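You operate a simulated robot arm through the tools that you are given. There is no shell and no other tool.

The job below is to be done with a simulated robot arm. You get a single attempt, and the scene is never put back.

## Task
Finish both cases on the rig: run each up to its label, yellow off first.
Fine: lift nothing while it runs; both go back in their rows. Set down upright: yellow spring case, green spring case.
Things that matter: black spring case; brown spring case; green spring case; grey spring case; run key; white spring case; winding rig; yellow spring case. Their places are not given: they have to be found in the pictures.

Only the result counts: the job must be done as asked and must still hold three seconds after the hand-in. Knocking over, shifting, dropping, spilling or breaking anything else fails it.

## Robot
A 7-joint arm with a two-finger parallel gripper, fixed in place. Base frame: the origin is on the floor under the middle of its stand, x ahead of it, y to its left, z up; the work surface is at about z = 870. Readings come in mm, rad, newtons and seconds.
It reaches about 1372 mm from its shoulder. Its first joint turns from -2.601 to 2.601 rad. Payload 3.43 kg.
Tool frame: the origin (TCP) lies between the finger pads and is the grasp point; the fingertips stand 30 mm ahead of it; z points along the fingers, y is the line along which they close. Largest opening 94 mm; finger width 28, thickness 10; the body of the gripper, 50 by 96 mm, starts 55 mm behind the TCP.
Orientation is that of the tool frame in the base frame, as [roll, pitch, yaw] about the fixed x, y, z axes, in that order (R = Rz(yaw) Ry(pitch) Rx(roll)). With the fingers straight down and closing along the base's y, the tool's x points along the base's -x, its y along +y and its z along -z.

## Interface
- The arm moves only by the tool nudge_tool. Its argument "moves" is a list that holds one entry, the list of rows, each a list of 7 numbers: the shift along the tool's x, y, z in mm, then the turn, a rotation vector about the tool's x, y, z in rad, then the gripper command, from -1 (fully open) to 1 (shut), values between in proportion. In form: [[[x, y, z, wx, wy, wz, gripper], ...]]. A call has 1 to 20 rows; each row shifts and turns the commanded pose from where the row before left it, along the tool's axes as they then stand. A row lasts 0.2 s, in which the tool goes at most 50 mm and 0.15 rad; a call with a longer step from one row to the next is refused whole, and so is a gripper value outside its range. A pose out of reach is approached as far as the arm can. The call stops where the force on the tool passes 40 N (or 10 N more than at its start, if that is more) or the arm is blocked; 0.2 s more then pass. The fingers move at their own pace (about 45 mm/s each) and stop on an object; they squeeze with about 30 N. The grip force told is the motor's: it shows also when the fingers shut on nothing. Time passes only in rows, and 0.2 s behind the last, so rows that do not move let the fingers close. The reply holds the time, the measured pose of the TCP, the force on the tool along the base axes, the opening and the grip force, in the units named above and with some noise, with the torque about the TCP (base axes, N m) and any sound that the robot's microphone picked up.
- Cameras (640 x 400 px; columns grow to the right, rows downward): "scene" is fixed at [220.6, 652.2, 1428.6]; the picture's right is [0.41, -0.91, 0.00], its down [-0.69, -0.31, -0.65] and it looks along [0.59, 0.27, -0.76] (base axes); focal length 214 px, centre (320, 200). "wrist" rides on the gripper at [76, 14, -103] in the tool frame; the picture's right is [-0.18, 0.98, 0.00], its down [-0.75, -0.14, -0.64] and it looks along [-0.63, -0.12, 0.77] (tool axes); focal length 243 px, centre (320, 200).
- camera(camera): a new picture of that camera. No time passes.
- probe_pixels(camera, pixels): for up to 12 pixels [column, row] of the newest picture of that camera ("zoom" is the newest enlarged one), the place [x, y, z] in the base frame of the surface seen there, good to about 3 mm. No time passes.
- inspect(camera, box): a new picture of the part [left, top, right, bottom] of that camera's present view, enlarged. No time passes.
- hand_in(): hands the job in; it is judged then, once.

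Unless the task says otherwise, let go and move clear before handing in.

The tools are called as name(argument=value, ...) on one line, values as JSON. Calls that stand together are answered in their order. nudge_tool: Moves the arm, as the interface text tells. Its arguments: {"type":"object","properties":{"moves":{"type":"array","items":{"type":"array","items":{"type":"array","items":{"type":"number"}}}}},"required":["moves"]} The other tools are called the same way: camera (camera) takes a picture; probe_pixels (camera, pixels) gives the place of the surface under pixels of a picture; inspect (camera, box) takes an enlarged picture of a part of a camera's view; hand_in () hands the job in.

At the start:

```text
clock: 0.0
ee_pos: [782.7, 601.5, 1199.0]
orientation: [-3.141, 0.0, 3.141]
ft_force: [0.0, 0.4, -0.3]
ft_torque: [-0.02, -0.04, -0.03]
gripper_width: 93.8
finger_force: 0.0
```

scene: 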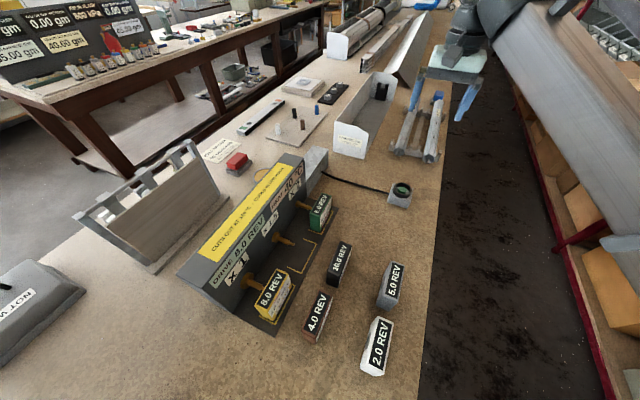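
wrist: 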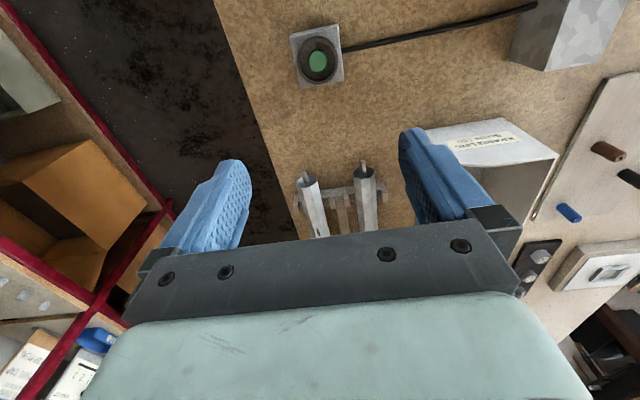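

The scene picture shows the rig with a yellow case (about 270,295) and a green case (about 320,212), and four loose cases at the right. The run key seems to be the green button at (400,190). I'll zoom in to read the labels.

inspect(camera="scene", box=[170, 140, 350, 340])

inspect(camera="scene", box=[290, 160, 450, 390])

inspect(camera="wrist", box=[270, 0, 420, 110])

```text
2.00 times, centred on (260, 240) of scene
```

zoom: 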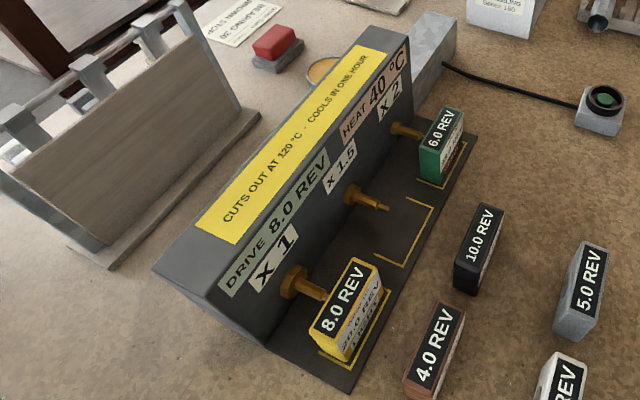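

```text
1.74 times, centred on (370, 275) of scene
```

zoom: 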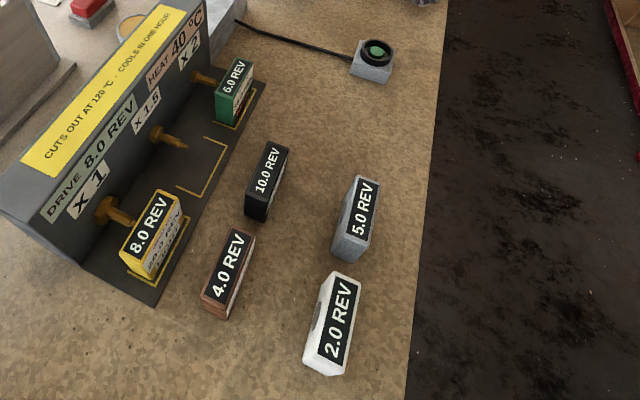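

```text
3.64 times, centred on (345, 55) of wrist
```

zoom: 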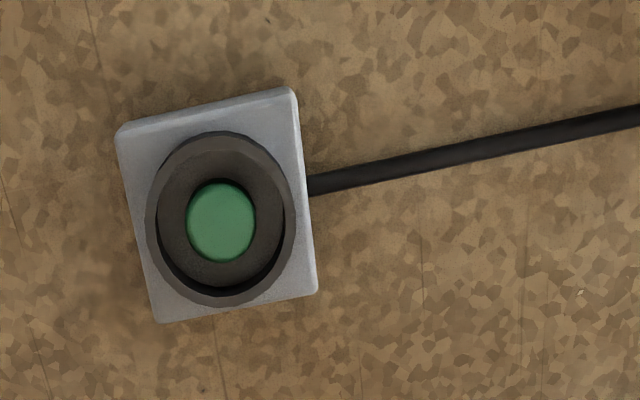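

The rig has a display strip (DRIVE 8.0 REV, HEAT 40 °C) and three spindles (x1, x1.5, x2). I'll zoom closer to read the side labels on the cases and the display.

inspect(camera="scene", box=[245, 255, 305, 330])

inspect(camera="scene", box=[295, 180, 345, 240])

inspect(camera="scene", box=[195, 155, 315, 295])

inspect(camera="scene", box=[295, 230, 415, 385])

inspect(camera="scene", box=[190, 130, 270, 190])

```text
5.33 times, centred on (275, 292) of scene
```

zoom: 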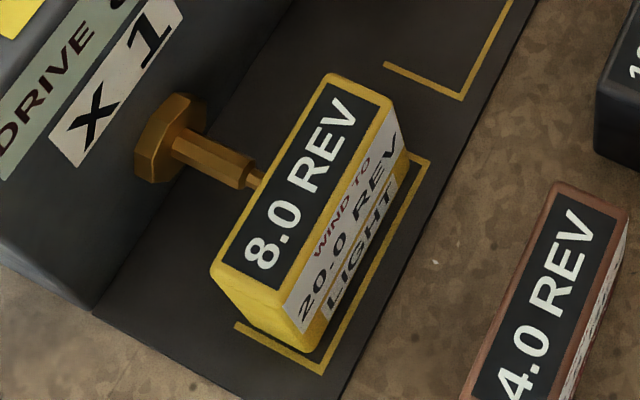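

```text
6.67 times, centred on (320, 210) of scene
```

zoom: 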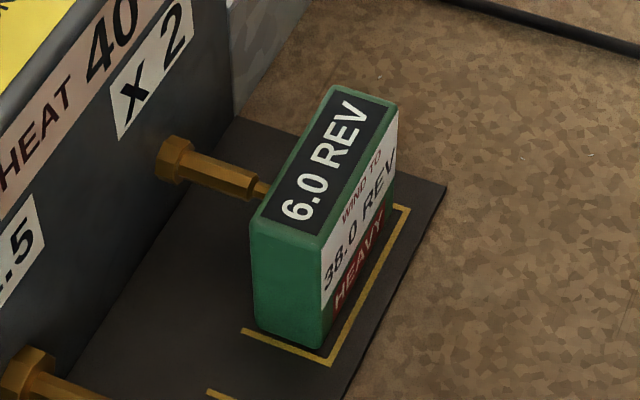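

```text
2.86 times, centred on (255, 225) of scene
```

zoom: 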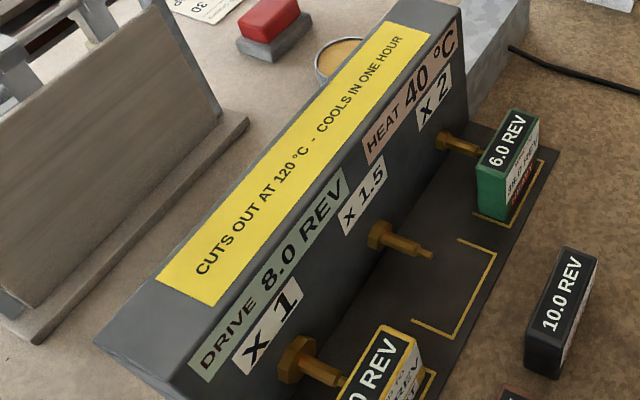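

```text
2.58 times, centred on (355, 308) of scene
```

zoom: 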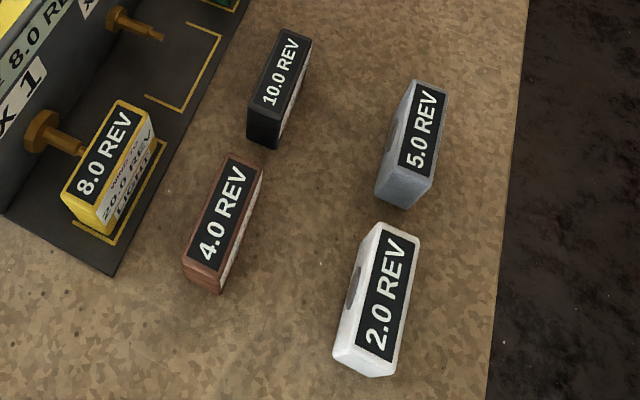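

```text
6.67 times, centred on (230, 160) of scene
```

zoom: 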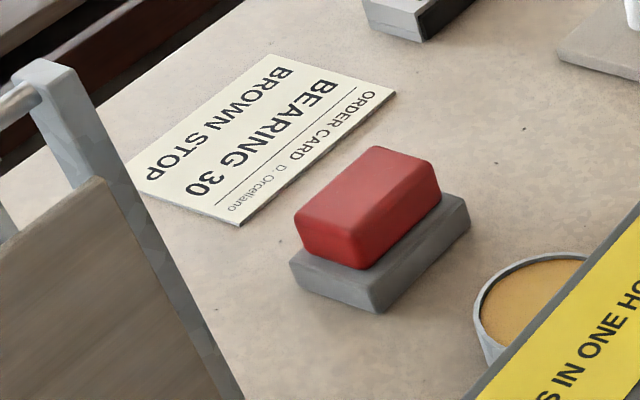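

Yellow shows 8.0 and needs 20.0 (LIGHT, on x1); green shows 6.0 and needs 38.0 (HEAVY, on x2). The drive reads 8.0 and the heat 40 °C. I'll take positions of the parts, then look at the other cases' side labels with the wrist camera.

camera(camera="scene")

probe_pixels(camera="scene", pixels=[[400, 188], [390, 202], [270, 283], [320, 206], [340, 255], [318, 311], [397, 272], [378, 345], [277, 330], [336, 210], [302, 262], [430, 250]])

probe_pixels(camera="wrist", pixels=[[320, 58], [300, 35], [337, 30], [345, 78], [308, 86], [330, 130], [440, 30], [520, 10]])

```text
taken
```

scene: 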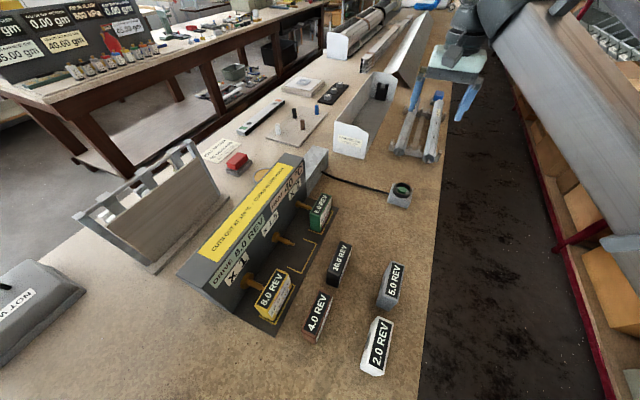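

```text
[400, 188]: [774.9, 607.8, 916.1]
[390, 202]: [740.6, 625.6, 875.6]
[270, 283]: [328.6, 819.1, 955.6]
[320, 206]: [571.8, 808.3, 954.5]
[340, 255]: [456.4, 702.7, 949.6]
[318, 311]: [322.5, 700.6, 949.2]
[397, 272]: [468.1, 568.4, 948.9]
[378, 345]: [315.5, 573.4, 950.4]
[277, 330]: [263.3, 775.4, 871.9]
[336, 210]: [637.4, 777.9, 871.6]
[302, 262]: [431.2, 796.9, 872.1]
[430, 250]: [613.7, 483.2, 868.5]
```

```text
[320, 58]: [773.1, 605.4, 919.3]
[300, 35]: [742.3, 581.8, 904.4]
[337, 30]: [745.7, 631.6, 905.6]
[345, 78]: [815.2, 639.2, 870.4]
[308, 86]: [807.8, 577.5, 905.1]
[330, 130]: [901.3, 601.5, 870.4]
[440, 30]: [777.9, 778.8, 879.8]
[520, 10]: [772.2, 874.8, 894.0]
```

Two rows of loose cases run along x, at y≈700 (black, brown) and y≈570 (grey, white), and the key is at (774,606,~917). I'll turn the wrist camera to look along +y so I can read the side labels.

nudge_tool(moves=[[[30, -15, 0, 0, 0, -0.15, -1], [30, -15, 0, 0, 0, -0.15, -1], [30, -15, 0, 0, 0, -0.15, -1], [30, -15, 0, 0, 0, -0.15, -1], [30, -15, 0, 0, 0, -0.15, -1], [20, -25, 0, 0, 0, -0.15, -1], [20, -25, 0, 0, 0, -0.15, -1], [0, 0, 0, 0, 0, -0.15, -1], [0, 0, 0, 0, 0, -0.15, -1], [0, 0, 0, 0, 0, -0.15, -1], [0, 0, 0, 0, 0, -0.07, -1]]])

```text
clock: 0.9
ee_pos: [696.0, 534.5, 1197.6]
orientation: [3.141, 0.015, -2.639]
ft_force: [0.3, -0.3, -1.5]
ft_torque: [0.03, -0.02, 0.01]
gripper_width: 93.8
finger_force: 0.1
out of reach, approached as far as the arm can: row 4
stopped in row 4: the force on the tool passed its limit at 56 N (the readings are from after the stop); the commanded pose is now the measured one
```

The move stopped early at (696,534,1198) with a force spike. I'll look at the pictures to see why.

camera(camera="scene")

camera(camera="wrist")

```text
taken
```

scene: 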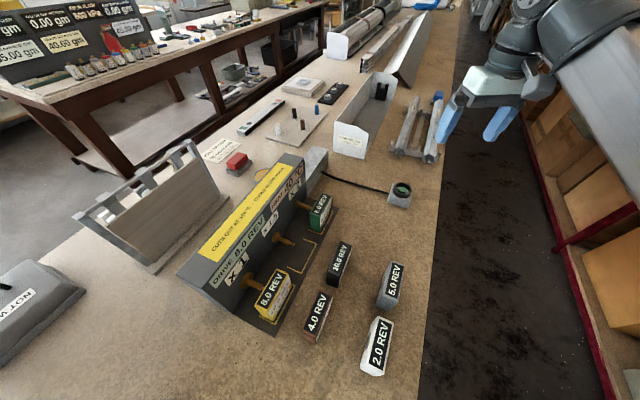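

```text
taken
```

wrist: 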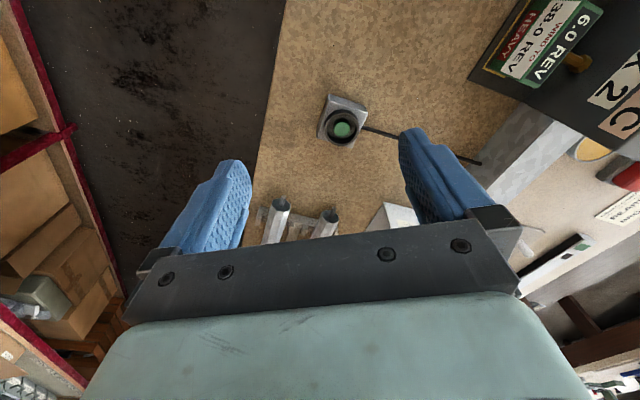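

Nothing was touched; the limit seems to be an arm configuration. I'll move in translation only, at the same height, toward a viewpoint nearer the cases.

nudge_tool(moves=[[[20, 0, 0, 0, 0, 0, -1], [20, 0, 0, 0, 0, 0, -1], [20, 0, 0, 0, 0, 0, -1], [20, 0, 0, 0, 0, 0, -1], [20, 0, 0, 0, 0, 0, -1]]])

```text
clock: 1.5
ee_pos: [670.4, 522.8, 1197.4]
orientation: [3.139, 0.026, -2.637]
ft_force: [4.8, 3.3, -10.4]
ft_torque: [-0.06, -0.16, -0.08]
gripper_width: 94.1
finger_force: 0.0
stopped in row 2: the force on the tool passed its limit at 42 N (the readings are from after the stop); the commanded pose is now the measured one
```

The force limit tripped again in free air. I'll look at the arm in the scene view for a possible contact before going on.

inspect(camera="scene", box=[400, 0, 640, 180])

nudge_tool(moves=[[[0, 0, 0, 0, 0, 0, -1], [0, 0, 0, 0, 0, 0, -1]]])

```text
2.22 times, centred on (520, 90) of scene
```

zoom: 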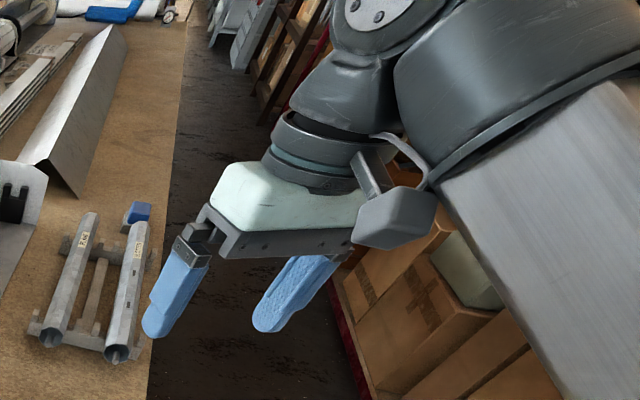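

```text
clock: 2.1
ee_pos: [671.9, 522.7, 1198.3]
orientation: [3.137, 0.024, -2.633]
ft_force: [8.1, 6.1, -17.4]
ft_torque: [-0.09, -0.48, -0.23]
gripper_width: 94.1
finger_force: 0.2
```

The zoom shows the camera bracket pressed against the forearm (zoom pixel ~435,180): a self-contact when the camera faces the base. I'll back off and turn the yaw back toward pi.

nudge_tool(moves=[[[-15, 0, 0, 0, 0, 0, -1], [-15, 0, 0, 0, 0, 0.1, -1], [-10, 0, 0, 0, 0, 0.15, -1], [0, 0, 0, 0, 0, 0.15, -1], [0, 0, 0, 0, 0, 0.1, -1]]])

```text
clock: 3.3
ee_pos: [707.8, 540.0, 1198.4]
orientation: [3.127, 0.018, -3.139]
ft_force: [-0.5, 1.2, -0.4]
ft_torque: [-0.02, -0.01, 0.0]
gripper_width: 94.0
finger_force: 0.1
```

The contact is gone and the yaw is back at pi. I'll now go along -x and +y with this yaw, so the arm plane turns away from the camera.

nudge_tool(moves=[[[10, 20, 0, 0, 0, 0, -1], [25, 25, 0, 0, 0, 0, -1], [30, 25, 0, 0, 0, 0, -1], [30, 20, 0, 0, 0, 0, -1], [30, 10, 0, 0, 0, 0, -1], [30, 0, 0, 0, 0, 0, -1], [30, 0, 0, 0, 0, 0, -1], [30, 0, 0, 0, 0, 0, -1]]])

```text
clock: 5.1
ee_pos: [492.0, 639.3, 1196.0]
orientation: [3.118, 0.025, -3.136]
ft_force: [0.6, -0.5, -0.7]
ft_torque: [-0.03, 0.03, 0.01]
gripper_width: 94.2
finger_force: 0.0
```

That went cleanly. I'll take a wrist picture here, then continue toward lower x and y for the side labels.

camera(camera="wrist")

nudge_tool(moves=[[[30, 0, 0, 0, 0, 0, -1], [30, -10, 0, 0, 0, 0, -1], [30, -20, 0, 0, 0, 0, -1], [30, -20, 0, 0, 0, 0, -1], [30, -20, 0, 0, 0, 0, -1], [20, -20, 0, 0, 0, 0, -1]]])

camera(camera="wrist")

```text
taken
```

wrist: 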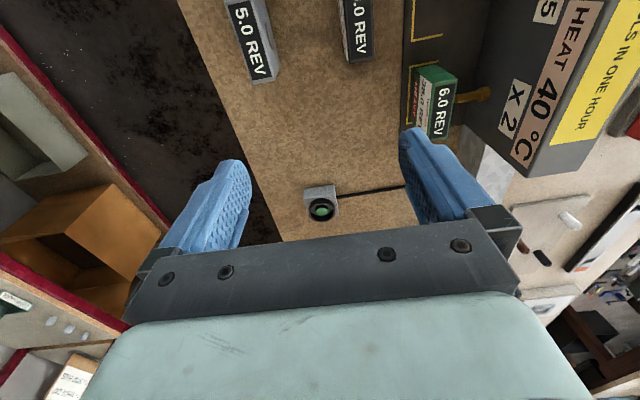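

```text
clock: 6.5
ee_pos: [339.5, 579.2, 1127.2]
orientation: [3.118, 0.024, -3.137]
ft_force: [0.6, -0.1, -0.4]
ft_torque: [-0.01, 0.02, -0.06]
gripper_width: 93.9
finger_force: 0.0
out of reach, approached as far as the arm can: row 1, 2, 3, 4, 5, 6
```

```text
taken
```

wrist: 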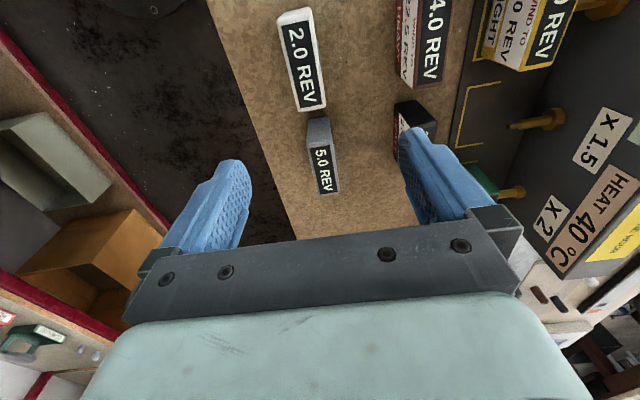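

The white (303,60), grey (322,155), brown (430,45) and black (410,125) are in view, but the z has dropped to 1127 because that spot is beyond easy reach. I'll zoom on the labels in this view.

inspect(camera="wrist", box=[380, 0, 480, 160])

inspect(camera="wrist", box=[260, 0, 360, 220])

probe_pixels(camera="wrist", pixels=[[313, 125], [325, 180], [280, 25], [310, 100], [468, 110], [480, 90]])

```text
2.50 times, centred on (430, 80) of wrist
```

zoom: 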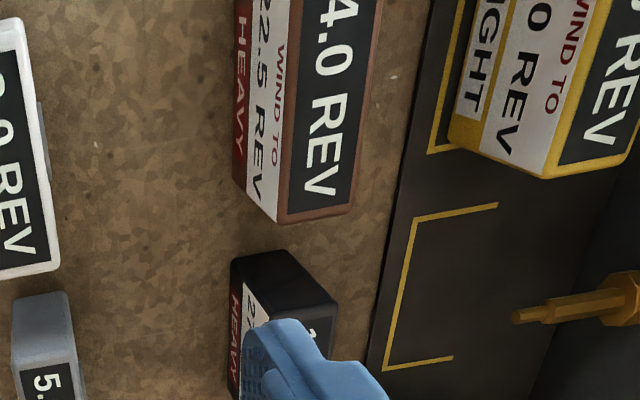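

```text
1.82 times, centred on (310, 110) of wrist
```

zoom: 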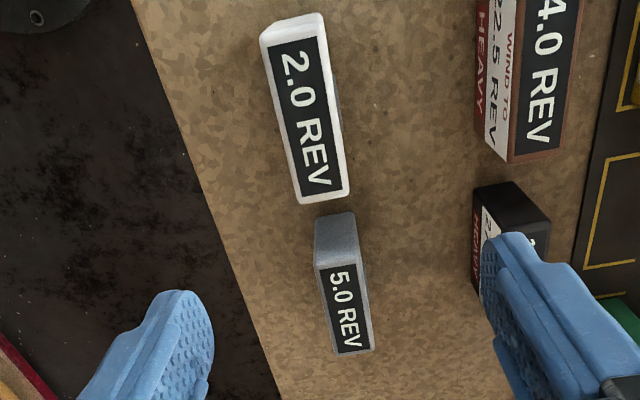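

```text
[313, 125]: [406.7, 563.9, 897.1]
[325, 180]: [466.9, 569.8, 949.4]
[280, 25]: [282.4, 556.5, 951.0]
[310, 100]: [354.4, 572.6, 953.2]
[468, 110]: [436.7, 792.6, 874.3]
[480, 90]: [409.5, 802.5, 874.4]
```

Brown and black are both HEAVY, so y≈700 looks like the heavy row. I'll move to about (480,450,1120) to see the -y face of the grey one and confirm that its row is LIGHT.

nudge_tool(moves=[[[-20, 0, 0, 0, 0, 0, -1], [-30, 0, 0, 0, 0, 0, -1], [-30, -10, 0, 0, 0, 0, -1], [-30, -20, 0, 0, 0, 0, -1], [-20, -20, 0, 0, 0, 0, -1]]])

```text
clock: 7.7
ee_pos: [470.5, 527.8, 1128.9]
orientation: [3.127, 0.018, -3.136]
ft_force: [0.7, -0.4, -0.6]
ft_torque: [-0.04, 0.01, 0.0]
gripper_width: 94.0
finger_force: 0.0
```

The arm tracks well again at z≈1129. I'll go another 75 mm toward -y.

nudge_tool(moves=[[[0, -20, 0, 0, 0, 0, -1], [0, -20, 0, 0, 0, 0, -1], [0, -20, 0, 0, 0, 0, -1], [0, -15, 0, 0, 0, 0, -1]]])

camera(camera="wrist")

```text
clock: 8.7
ee_pos: [474.8, 456.1, 1115.1]
orientation: [3.121, 0.027, -3.136]
ft_force: [-0.1, -0.4, 1.2]
ft_torque: [-0.01, 0.01, 0.01]
gripper_width: 93.9
finger_force: 0.2
out of reach, approached as far as the arm can: row 3, 4
```

```text
taken
```

wrist: 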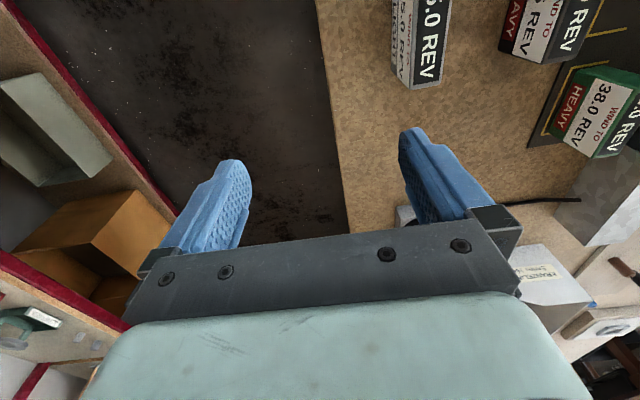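

inspect(camera="wrist", box=[370, 0, 470, 100])

inspect(camera="wrist", box=[490, 0, 640, 160])

```text
4.00 times, centred on (420, 50) of wrist
```

zoom: 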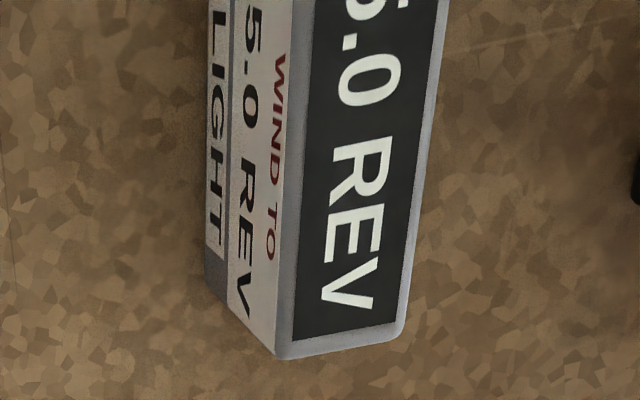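

```text
2.50 times, centred on (565, 80) of wrist
```

zoom: 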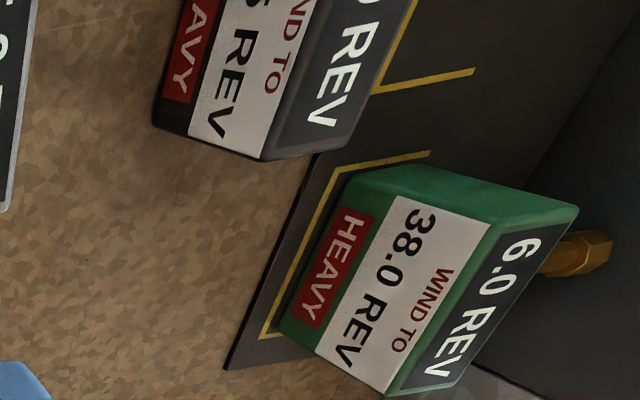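

The grey case reads LIGHT, so the y≈570 row is the light row (yellow) and y≈700 is the heavy row (green). Next I'll move toward the run key and look at it from near by.

nudge_tool(moves=[[[-10, 20, 0, 0, 0, 0, -1], [-25, 25, 0, 0, 0, 0, -1], [-25, 25, 0, 0, 0, 0, -1], [-25, 25, 0, 0, 0, 0, -1], [-25, 25, 0, 0, 0, 0, -1], [-25, 20, 0, 0, 0, 0, -1], [-20, 10, 0, 0, 0, 0, -1], [-10, 0, 0, 0, 0, 0, -1]]])

camera(camera="wrist")

```text
clock: 10.5
ee_pos: [640.0, 609.2, 1119.5]
orientation: [3.127, 0.019, -3.135]
ft_force: [-0.5, -0.3, 0.3]
ft_torque: [-0.01, 0.04, -0.01]
gripper_width: 93.9
finger_force: 0.1
```

```text
taken
```

wrist: 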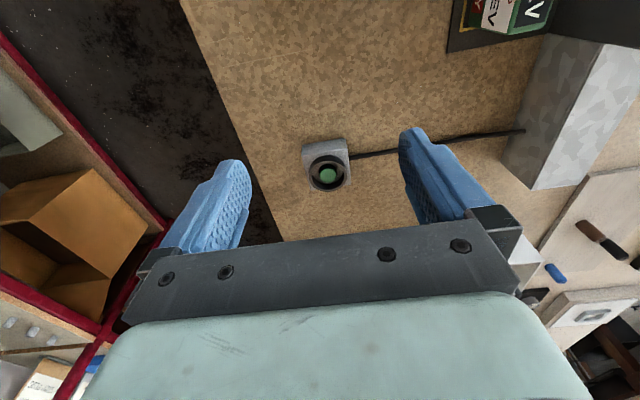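

inspect(camera="wrist", box=[290, 130, 365, 200])

probe_pixels(camera="wrist", pixels=[[328, 176], [322, 184], [315, 162], [340, 165], [342, 185], [311, 180], [305, 145], [346, 150], [328, 162], [330, 144]])

inspect(camera="scene", box=[375, 170, 425, 220])

probe_pixels(camera="zoom", pixels=[[320, 160], [320, 200], [260, 240], [380, 240]])

```text
5.71 times, centred on (328, 165) of wrist
```

zoom: 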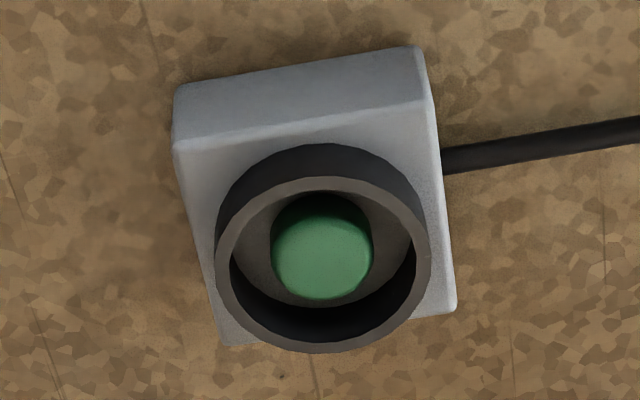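

```text
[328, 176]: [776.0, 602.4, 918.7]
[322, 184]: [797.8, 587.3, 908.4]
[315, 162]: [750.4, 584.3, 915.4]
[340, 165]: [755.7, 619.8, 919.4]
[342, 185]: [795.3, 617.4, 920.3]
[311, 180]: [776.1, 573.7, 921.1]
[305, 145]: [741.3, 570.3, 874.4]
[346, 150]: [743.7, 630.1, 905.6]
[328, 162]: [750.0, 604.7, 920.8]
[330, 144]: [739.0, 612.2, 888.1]
```

```text
8.00 times, centred on (400, 195) of scene
```

zoom: 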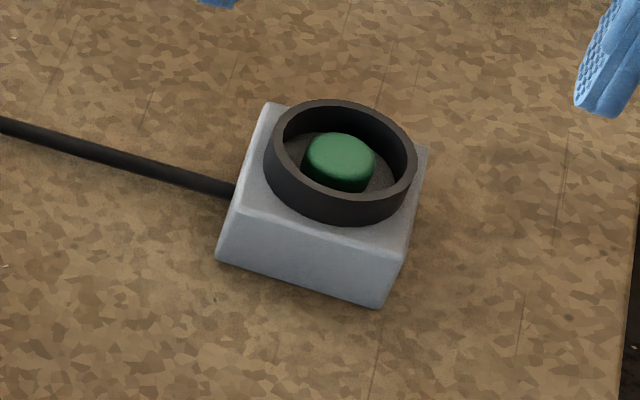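

```text
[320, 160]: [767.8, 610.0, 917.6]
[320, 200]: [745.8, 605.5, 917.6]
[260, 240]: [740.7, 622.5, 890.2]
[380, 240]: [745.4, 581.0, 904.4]
```

The key is a push button (top z≈918.5) inside a collar (top z≈921), centred near (774,604). I'll close the fingers and go above it.

nudge_tool(moves=[[[-10, 0, 0, 0, 0, 0, 1], [-25, -5, 0, 0, 0, 0, 1], [-30, 0, 10, 0, 0, 0, 1], [-30, 0, 20, 0, 0, 0, 1], [-25, 0, 30, 0, 0, 0, 1], [-14, 0, 30, 0, 0, 0, 1], [0, 0, 20, 0, 0, 0, 1], [0, 0, 10, 0, 0, 0, 1], [0, 0, 0, 0, 0, 0, 1]]])

camera(camera="wrist")

camera(camera="scene")

```text
clock: 12.5
ee_pos: [774.0, 605.7, 1003.0]
orientation: [3.128, 0.019, -3.137]
ft_force: [0.4, -0.7, -1.6]
ft_torque: [-0.01, 0.01, -0.01]
gripper_width: 0.0
finger_force: 30.1
```

```text
taken
```

wrist: 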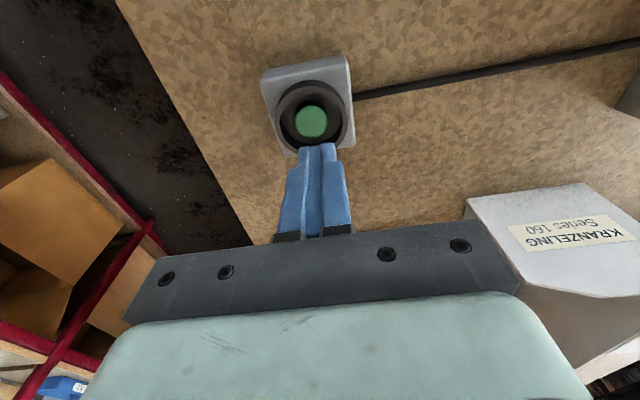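

```text
taken
```

scene: 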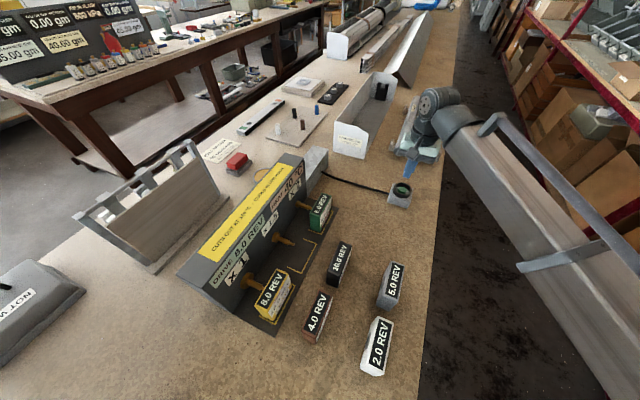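

The fingers are shut and above the key, and the display stays in the scene camera's view. I'll probe the button centre from here.

inspect(camera="wrist", box=[250, 50, 370, 170])

probe_pixels(camera="wrist", pixels=[[311, 120], [311, 108], [298, 121], [324, 121], [311, 134], [281, 118], [350, 112], [308, 82]])

```text
3.33 times, centred on (310, 110) of wrist
```

zoom: 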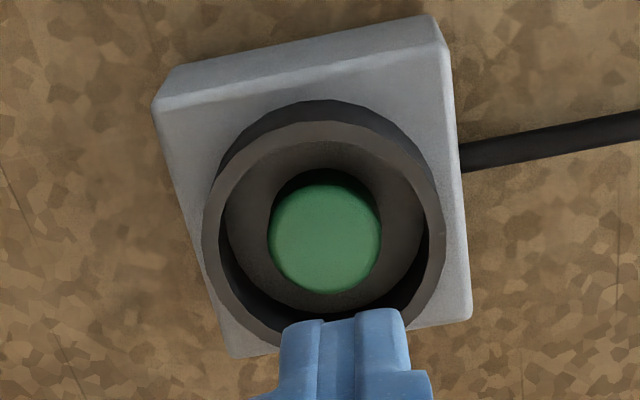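

```text
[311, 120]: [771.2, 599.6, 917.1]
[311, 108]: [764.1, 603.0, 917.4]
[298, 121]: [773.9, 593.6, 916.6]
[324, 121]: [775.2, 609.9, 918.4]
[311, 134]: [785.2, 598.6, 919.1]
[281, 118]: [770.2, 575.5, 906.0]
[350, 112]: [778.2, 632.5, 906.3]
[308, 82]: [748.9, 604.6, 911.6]
```

The button centre is about (774.5,602,918). I'll shift -3.5 mm in y and come down to just above it (tip ≈ 924).

nudge_tool(moves=[[[0, -3.5, 10, 0, 0, 0, 1], [0, 0, 15, 0, 0, 0, 1], [0, 0, 15, 0, 0, 0, 1], [0, 0, 7, 0, 0, 0, 1], [0, 0, 0, 0, 0, 0, 1]]])

inspect(camera="scene", box=[375, 140, 435, 220])

inspect(camera="wrist", box=[270, 100, 370, 240])

```text
clock: 13.7
ee_pos: [775.3, 603.4, 956.4]
orientation: [3.127, 0.019, -3.136]
ft_force: [0.5, -0.8, 0.9]
ft_torque: [0.02, 0.03, 0.01]
gripper_width: 0.0
finger_force: 29.5
```

```text
5.00 times, centred on (405, 180) of scene
```

zoom: 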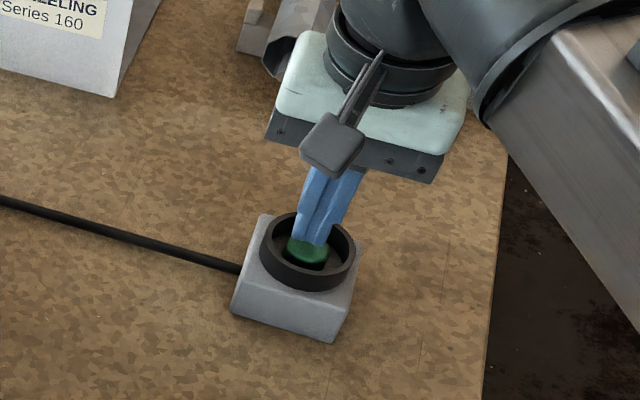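

```text
2.86 times, centred on (320, 170) of wrist
```

zoom: 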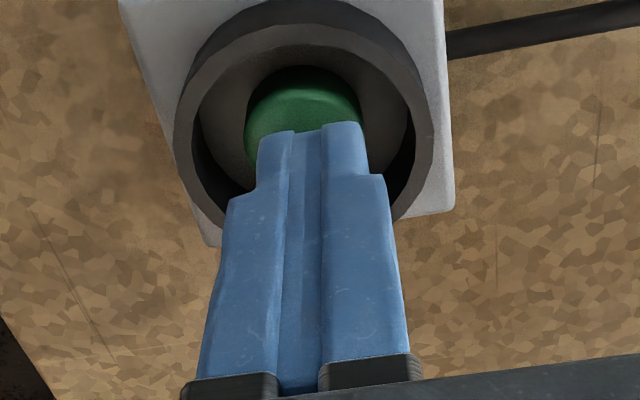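

The fingertip sits just above the button inside the collar. I'll lower in small steps and watch the force, sound and display.

nudge_tool(moves=[[[0, 0, 6, 0, 0, 0, 1]]])

nudge_tool(moves=[[[0, 0, 2.5, 0, 0, 0, 1]]])

inspect(camera="scene", box=[195, 155, 335, 325])

```text
clock: 14.1
ee_pos: [776.7, 602.3, 950.3]
orientation: [3.129, 0.019, -3.136]
ft_force: [0.4, -0.4, -0.3]
ft_torque: [0.01, 0.02, 0.01]
gripper_width: 0.0
finger_force: 29.5
```

```text
clock: 14.5
ee_pos: [775.5, 602.4, 947.8]
orientation: [3.128, 0.019, -3.138]
ft_force: [0.2, 0.8, 1.1]
ft_torque: [0.0, -0.05, -0.03]
gripper_width: 0.1
finger_force: 29.6
```

```text
2.35 times, centred on (265, 240) of scene
```

zoom: 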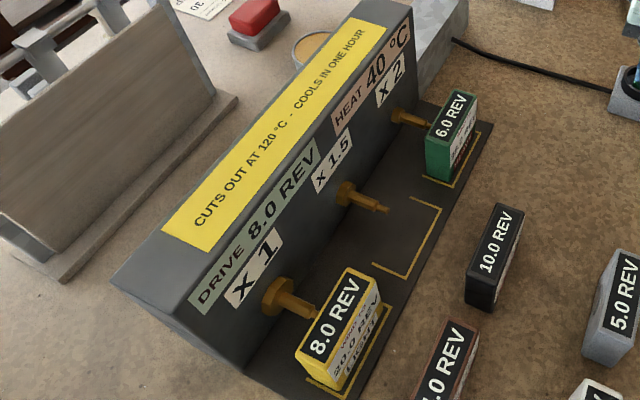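

Tip ≈ 918, touching at about 1 N, with no run yet (DRIVE still 8.0). I'll press 2 mm more.

nudge_tool(moves=[[[0, 0, 2, 0, 0, 0, 1]]])

inspect(camera="scene", box=[195, 155, 335, 325])

```text
clock: 14.9
ee_pos: [776.0, 602.3, 945.8]
orientation: [3.127, 0.019, -3.136]
ft_force: [0.0, -1.2, 0.6]
ft_torque: [-0.02, 0.0, 0.02]
gripper_width: 0.0
finger_force: 30.0
```

```text
2.35 times, centred on (265, 240) of scene
```

zoom: 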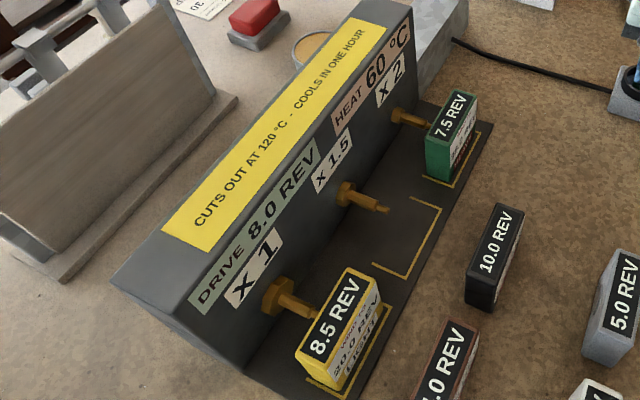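

Pressing to z≈945.8 started the rig: yellow now reads 8.5, green 7.5 and the heat has jumped to 60 °C, while DRIVE still reads 8.0, so it may be a set length per run. I'll release the key right away and see whether the run stops.

nudge_tool(moves=[[[0, 0, -6, 0, 0, 0, 1]]])

inspect(camera="scene", box=[195, 155, 335, 325])

```text
clock: 15.3
ee_pos: [776.5, 603.7, 951.7]
orientation: [3.128, 0.019, -3.137]
ft_force: [-0.4, -0.9, 0.1]
ft_torque: [0.04, -0.01, -0.04]
gripper_width: 0.1
finger_force: 29.9
```

```text
2.35 times, centred on (265, 240) of scene
```

zoom: 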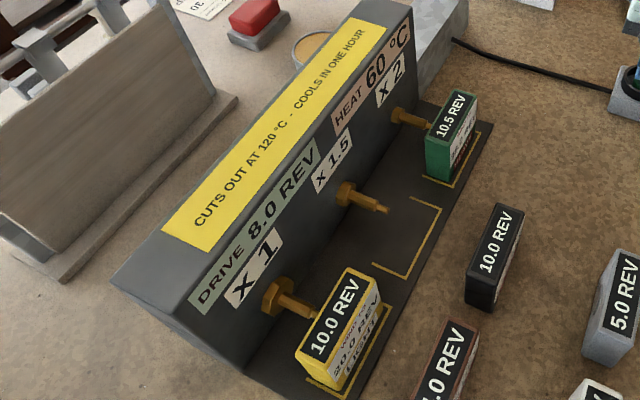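

Yellow 10.0 and green 10.5 after the release, so it kept turning at about 4 rev/s: the key latches a run. I started it with yellow on x1, and a full 8-rev run there ends at 16, not 20, so I'll see whether a second press stops it, timed for about 4 drive revs.

nudge_tool(moves=[[[0, 0, 0, 0, 0, 0, 1], [0, 0, 6, 0, 0, 0, 1]]])

inspect(camera="scene", box=[195, 155, 335, 325])

```text
clock: 15.9
ee_pos: [776.9, 603.1, 945.8]
orientation: [3.129, 0.018, -3.136]
ft_force: [0.0, -0.4, -0.3]
ft_torque: [-0.03, 0.0, 0.01]
gripper_width: 0.0
finger_force: 29.5
```

```text
2.35 times, centred on (265, 240) of scene
```

zoom: 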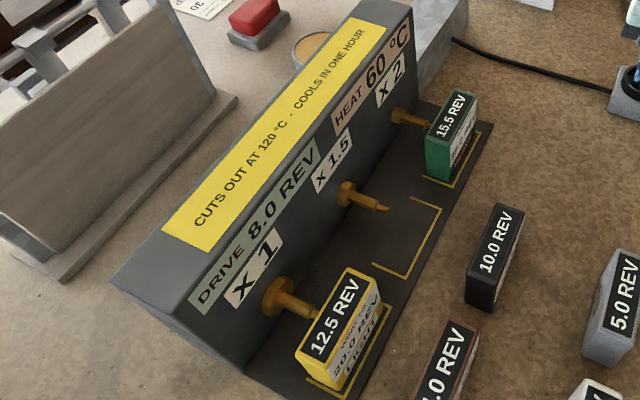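

It reads yellow 12.5, green 15.5 with the heat at 60, so the second press doesn't look like it stopped anything. I'll lift off the button and see how the run ends.

nudge_tool(moves=[[[0, 0, -6, 0, 0, 0, 1]]])

inspect(camera="scene", box=[195, 155, 335, 325])

```text
clock: 16.3
ee_pos: [775.3, 603.4, 951.1]
orientation: [3.128, 0.019, -3.137]
ft_force: [0.4, 0.6, -0.1]
ft_torque: [0.01, 0.0, 0.02]
gripper_width: 0.0
finger_force: 30.2
```

```text
2.35 times, centred on (265, 240) of scene
```

zoom: 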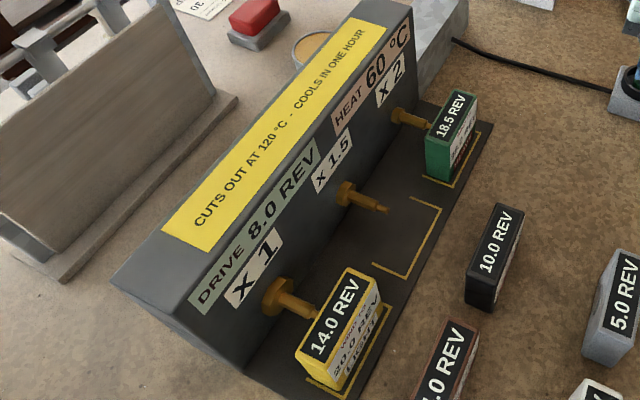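

It is still running (yellow 14.0, green 18.5). I'll wait row by row to see whether it ends at 8 revs.

nudge_tool(moves=[[[0, 0, 0, 0, 0, 0, 1]]])

inspect(camera="scene", box=[195, 155, 335, 325])

nudge_tool(moves=[[[0, 0, 0, 0, 0, 0, 1]]])

inspect(camera="scene", box=[195, 155, 335, 325])

```text
clock: 16.7
ee_pos: [775.1, 603.2, 951.4]
orientation: [3.128, 0.018, -3.136]
ft_force: [-0.3, 0.5, -0.4]
ft_torque: [-0.01, -0.02, -0.02]
gripper_width: 0.0
finger_force: 29.8
```

```text
2.35 times, centred on (265, 240) of scene
```

zoom: 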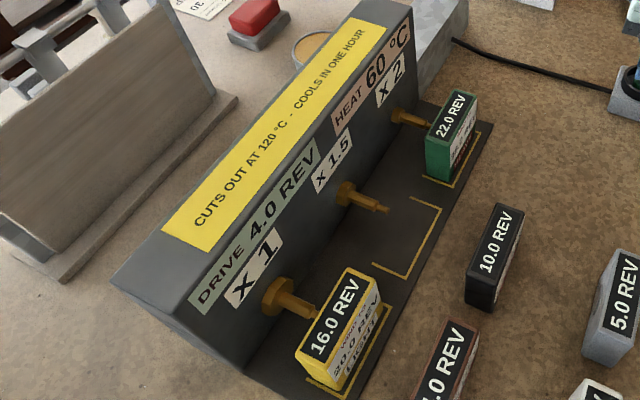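

```text
clock: 17.1
ee_pos: [774.9, 602.9, 951.9]
orientation: [3.128, 0.019, -3.136]
ft_force: [-0.2, 0.2, 0.7]
ft_torque: [-0.02, 0.01, -0.02]
gripper_width: 0.3
finger_force: 30.2
```

```text
2.35 times, centred on (265, 240) of scene
```

zoom: 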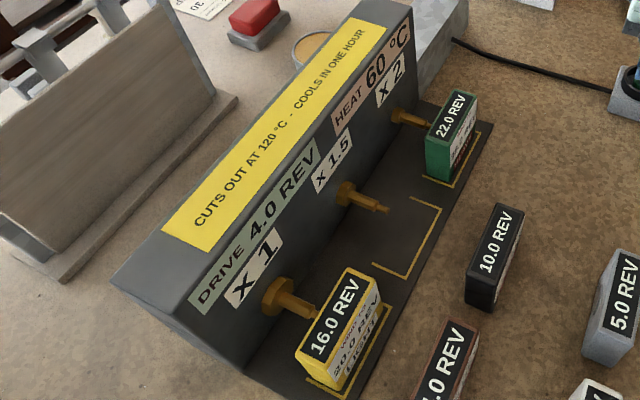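

The run ended with yellow at 16.0 and green at 22.0, and DRIVE now reads 4.0 for the next one. At x1 that takes yellow exactly to 20.0, and green on x2 goes to 30.0 (8 left), so the present spindles are right for it. I'll press once more.

nudge_tool(moves=[[[0, 0, 6, 0, 0, 0, 1], [0, 0, -6, 0, 0, 0, 1], [0, 0, 0, 0, 0, 0, 1], [0, 0, 0, 0, 0, 0, 1], [0, 0, 0, 0, 0, 0, 1], [0, 0, 0, 0, 0, 0, 1], [0, 0, 0, 0, 0, 0, 1], [0, 0, 0, 0, 0, 0, 1], [0, 0, 0, 0, 0, 0, 1], [0, 0, 0, 0, 0, 0, 1]]])

inspect(camera="scene", box=[195, 155, 335, 325])

```text
clock: 19.3
ee_pos: [775.8, 603.8, 950.7]
orientation: [3.129, 0.02, -3.137]
ft_force: [-0.6, 0.3, 0.4]
ft_torque: [0.02, -0.02, -0.02]
gripper_width: 0.3
finger_force: 30.2
```

```text
2.35 times, centred on (265, 240) of scene
```

zoom: 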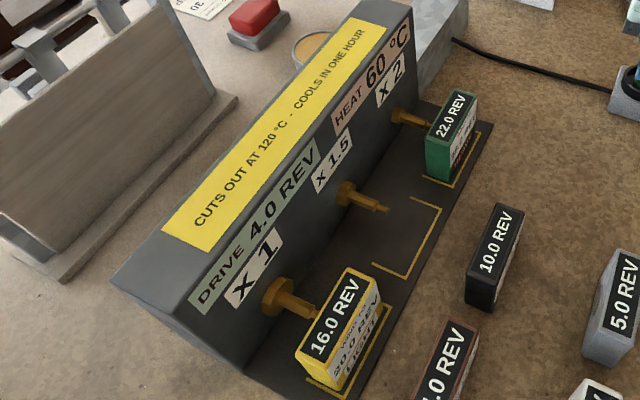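

Nothing changed (60 °C, 16.0, 22.0), so the quick tap was too shallow. I'll press and hold as at first.

nudge_tool(moves=[[[0, 0, 6, 0, 0, 0, 1]]])

inspect(camera="scene", box=[195, 155, 335, 325])

```text
clock: 19.7
ee_pos: [775.9, 602.2, 945.1]
orientation: [3.127, 0.02, -3.137]
ft_force: [-0.1, 0.7, 0.7]
ft_torque: [0.01, 0.01, 0.0]
gripper_width: 0.1
finger_force: 30.2
```

```text
2.35 times, centred on (265, 240) of scene
```

zoom: 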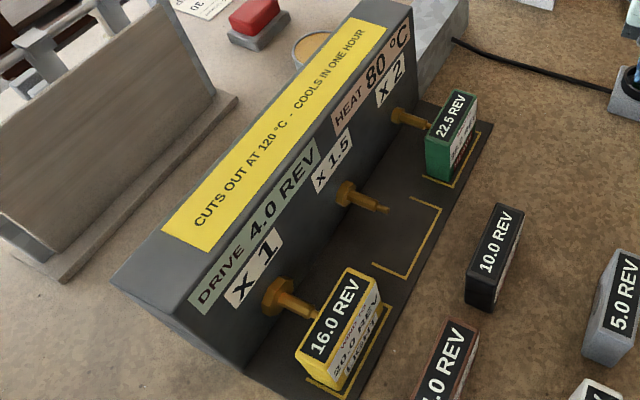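

The second run has started (heat 80, green 22.5). I'll lift off the button and wait for it to finish.

nudge_tool(moves=[[[0, 0, -6, 0, 0, 0, 1], [0, 0, 0, 0, 0, 0, 1], [0, 0, 0, 0, 0, 0, 1], [0, 0, 0, 0, 0, 0, 1], [0, 0, 0, 0, 0, 0, 1], [0, 0, 0, 0, 0, 0, 1], [0, 0, 0, 0, 0, 0, 1], [0, 0, 0, 0, 0, 0, 1]]])

inspect(camera="scene", box=[195, 155, 335, 325])

```text
clock: 21.5
ee_pos: [774.6, 602.3, 951.0]
orientation: [3.128, 0.018, -3.137]
ft_force: [1.0, -0.2, 0.4]
ft_torque: [0.02, 0.0, -0.01]
gripper_width: 0.0
finger_force: 30.1
```

```text
2.35 times, centred on (265, 240) of scene
```

zoom: 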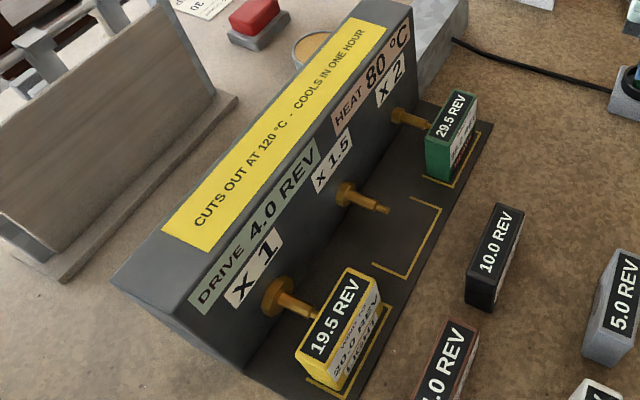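

Still turning (19.5 / 29.5). I'll wait a little longer.

nudge_tool(moves=[[[0, 0, 0, 0, 0, 0, 1], [0, 0, 0, 0, 0, 0, 1], [0, 0, 0, 0, 0, 0, 1]]])

inspect(camera="scene", box=[195, 155, 335, 325])

```text
clock: 22.3
ee_pos: [776.0, 602.5, 951.8]
orientation: [3.127, 0.019, -3.137]
ft_force: [-0.2, 1.1, -0.3]
ft_torque: [0.0, 0.0, 0.01]
gripper_width: 0.0
finger_force: 29.8
```

```text
2.35 times, centred on (265, 240) of scene
```

zoom: 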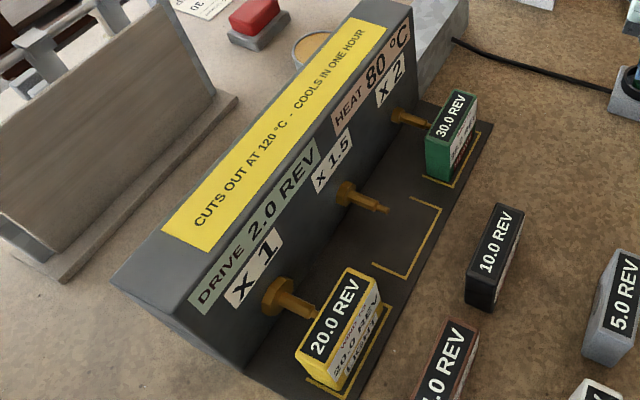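

Yellow now reads 20.0 (done) and green 30.0, with DRIVE at 2.0 and the heat at 80. The rig has stopped, so I'll measure the yellow case and the rows precisely before taking yellow off.

inspect(camera="scene", box=[235, 255, 310, 335])

probe_pixels(camera="zoom", pixels=[[160, 220], [290, 60], [380, 90], [250, 250], [300, 120], [210, 240], [100, 120], [200, 130], [60, 110], [330, 230], [250, 320], [225, 300]])

camera(camera="scene")

```text
5.00 times, centred on (272, 295) of scene
```

zoom: 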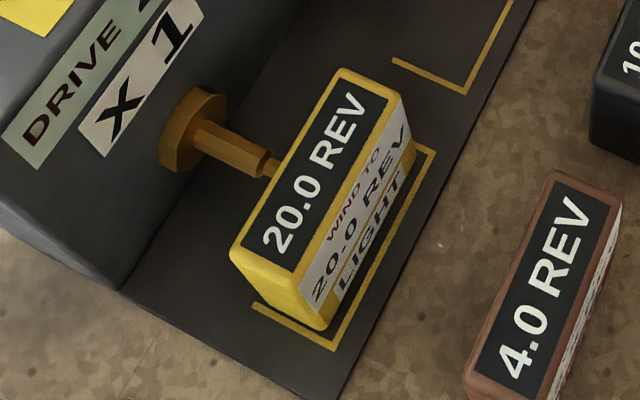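

```text
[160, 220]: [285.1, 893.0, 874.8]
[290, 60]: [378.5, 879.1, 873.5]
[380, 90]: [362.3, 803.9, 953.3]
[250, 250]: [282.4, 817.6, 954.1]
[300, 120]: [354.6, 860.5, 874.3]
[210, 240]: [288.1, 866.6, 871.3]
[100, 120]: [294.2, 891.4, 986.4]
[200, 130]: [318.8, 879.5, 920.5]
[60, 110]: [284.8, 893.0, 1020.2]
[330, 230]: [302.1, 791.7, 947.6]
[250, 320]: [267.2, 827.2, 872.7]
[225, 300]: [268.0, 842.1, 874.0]
```

```text
taken
```

scene: 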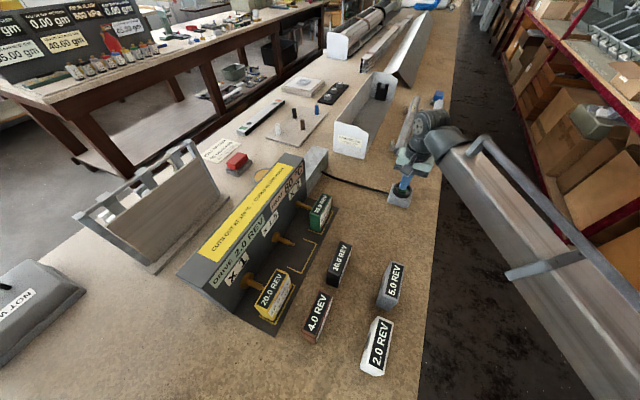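

I'll probe the corners of the yellow top face, and of the others, more exactly.

probe_pixels(camera="zoom", pixels=[[240, 246], [340, 76], [394, 98], [294, 264], [287, 157], [347, 178], [318, 170], [270, 165], [262, 160], [188, 140], [222, 118], [165, 160]])

inspect(camera="scene", box=[300, 185, 345, 240])

probe_pixels(camera="zoom", pixels=[[330, 90], [395, 102], [320, 235], [250, 215], [360, 170], [285, 155], [240, 180], [180, 150], [130, 165], [200, 190], [320, 160], [345, 250]])

```text
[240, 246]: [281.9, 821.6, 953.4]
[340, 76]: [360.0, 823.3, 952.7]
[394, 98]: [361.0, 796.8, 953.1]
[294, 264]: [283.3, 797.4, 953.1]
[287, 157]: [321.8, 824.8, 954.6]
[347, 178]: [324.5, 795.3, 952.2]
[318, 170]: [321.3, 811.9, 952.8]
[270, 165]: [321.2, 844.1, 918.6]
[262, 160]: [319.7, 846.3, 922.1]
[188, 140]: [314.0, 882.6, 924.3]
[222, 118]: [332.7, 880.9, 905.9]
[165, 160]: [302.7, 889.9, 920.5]
```

```text
7.27 times, centred on (322, 212) of scene
```

zoom: 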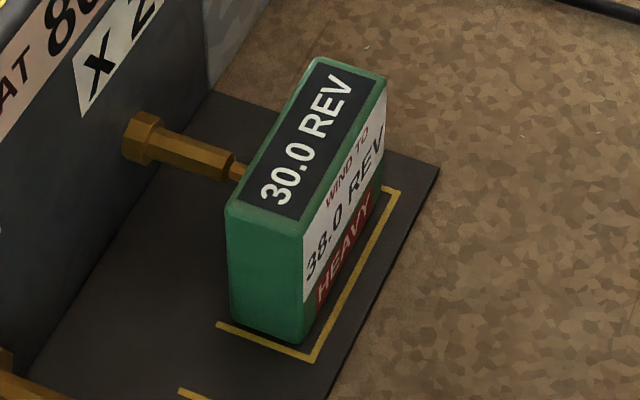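

```text
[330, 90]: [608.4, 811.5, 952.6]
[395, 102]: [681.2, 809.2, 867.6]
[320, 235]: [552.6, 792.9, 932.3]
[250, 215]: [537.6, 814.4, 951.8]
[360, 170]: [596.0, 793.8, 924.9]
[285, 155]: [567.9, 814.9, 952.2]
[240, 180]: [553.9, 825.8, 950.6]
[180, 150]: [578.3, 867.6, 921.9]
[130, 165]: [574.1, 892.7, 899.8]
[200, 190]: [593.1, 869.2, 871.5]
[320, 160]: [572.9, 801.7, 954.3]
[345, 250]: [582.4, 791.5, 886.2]
```

Yellow's top spans x≈279–364, y≈795–826 (centre ≈ (321.5,810.5), 31 mm thick, z 872–953). I'll measure the free middle spindle tip and the four loose cases.

inspect(camera="scene", box=[265, 220, 325, 275])

probe_pixels(camera="zoom", pixels=[[150, 190], [190, 208], [230, 220], [250, 225], [262, 232], [110, 160]])

inspect(camera="scene", box=[300, 235, 360, 345])

inspect(camera="scene", box=[350, 255, 415, 380])

```text
7.27 times, centred on (295, 248) of scene
```

zoom: 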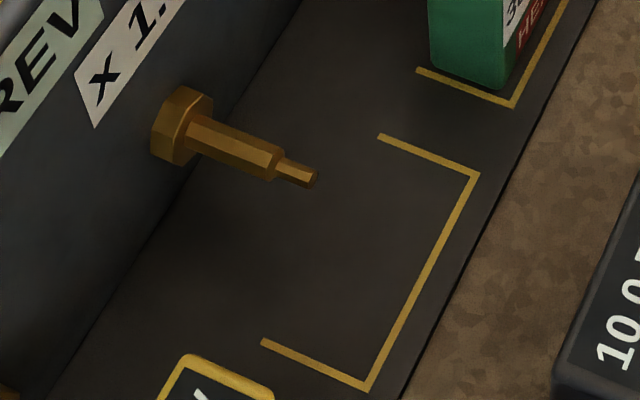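

```text
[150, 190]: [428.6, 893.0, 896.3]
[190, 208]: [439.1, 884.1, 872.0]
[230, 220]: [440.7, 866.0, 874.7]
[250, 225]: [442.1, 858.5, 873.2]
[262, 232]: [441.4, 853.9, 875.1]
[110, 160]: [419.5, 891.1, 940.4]
```

```text
3.64 times, centred on (330, 290) of scene
```

zoom: 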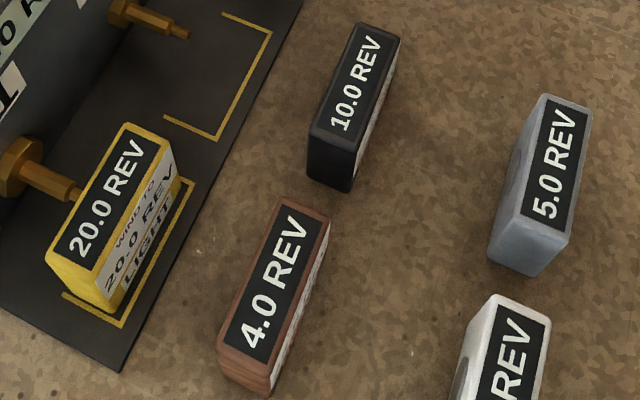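

```text
3.20 times, centred on (382, 318) of scene
```

zoom: 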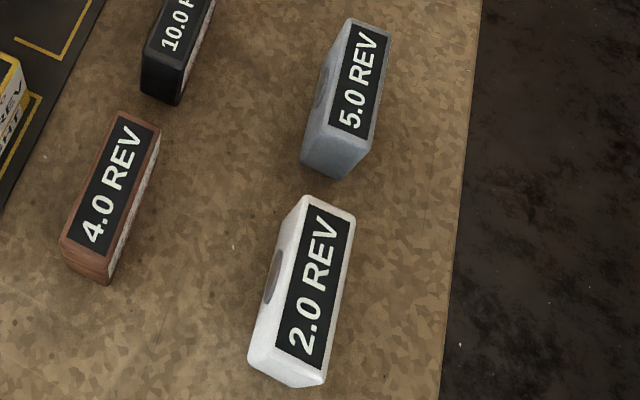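

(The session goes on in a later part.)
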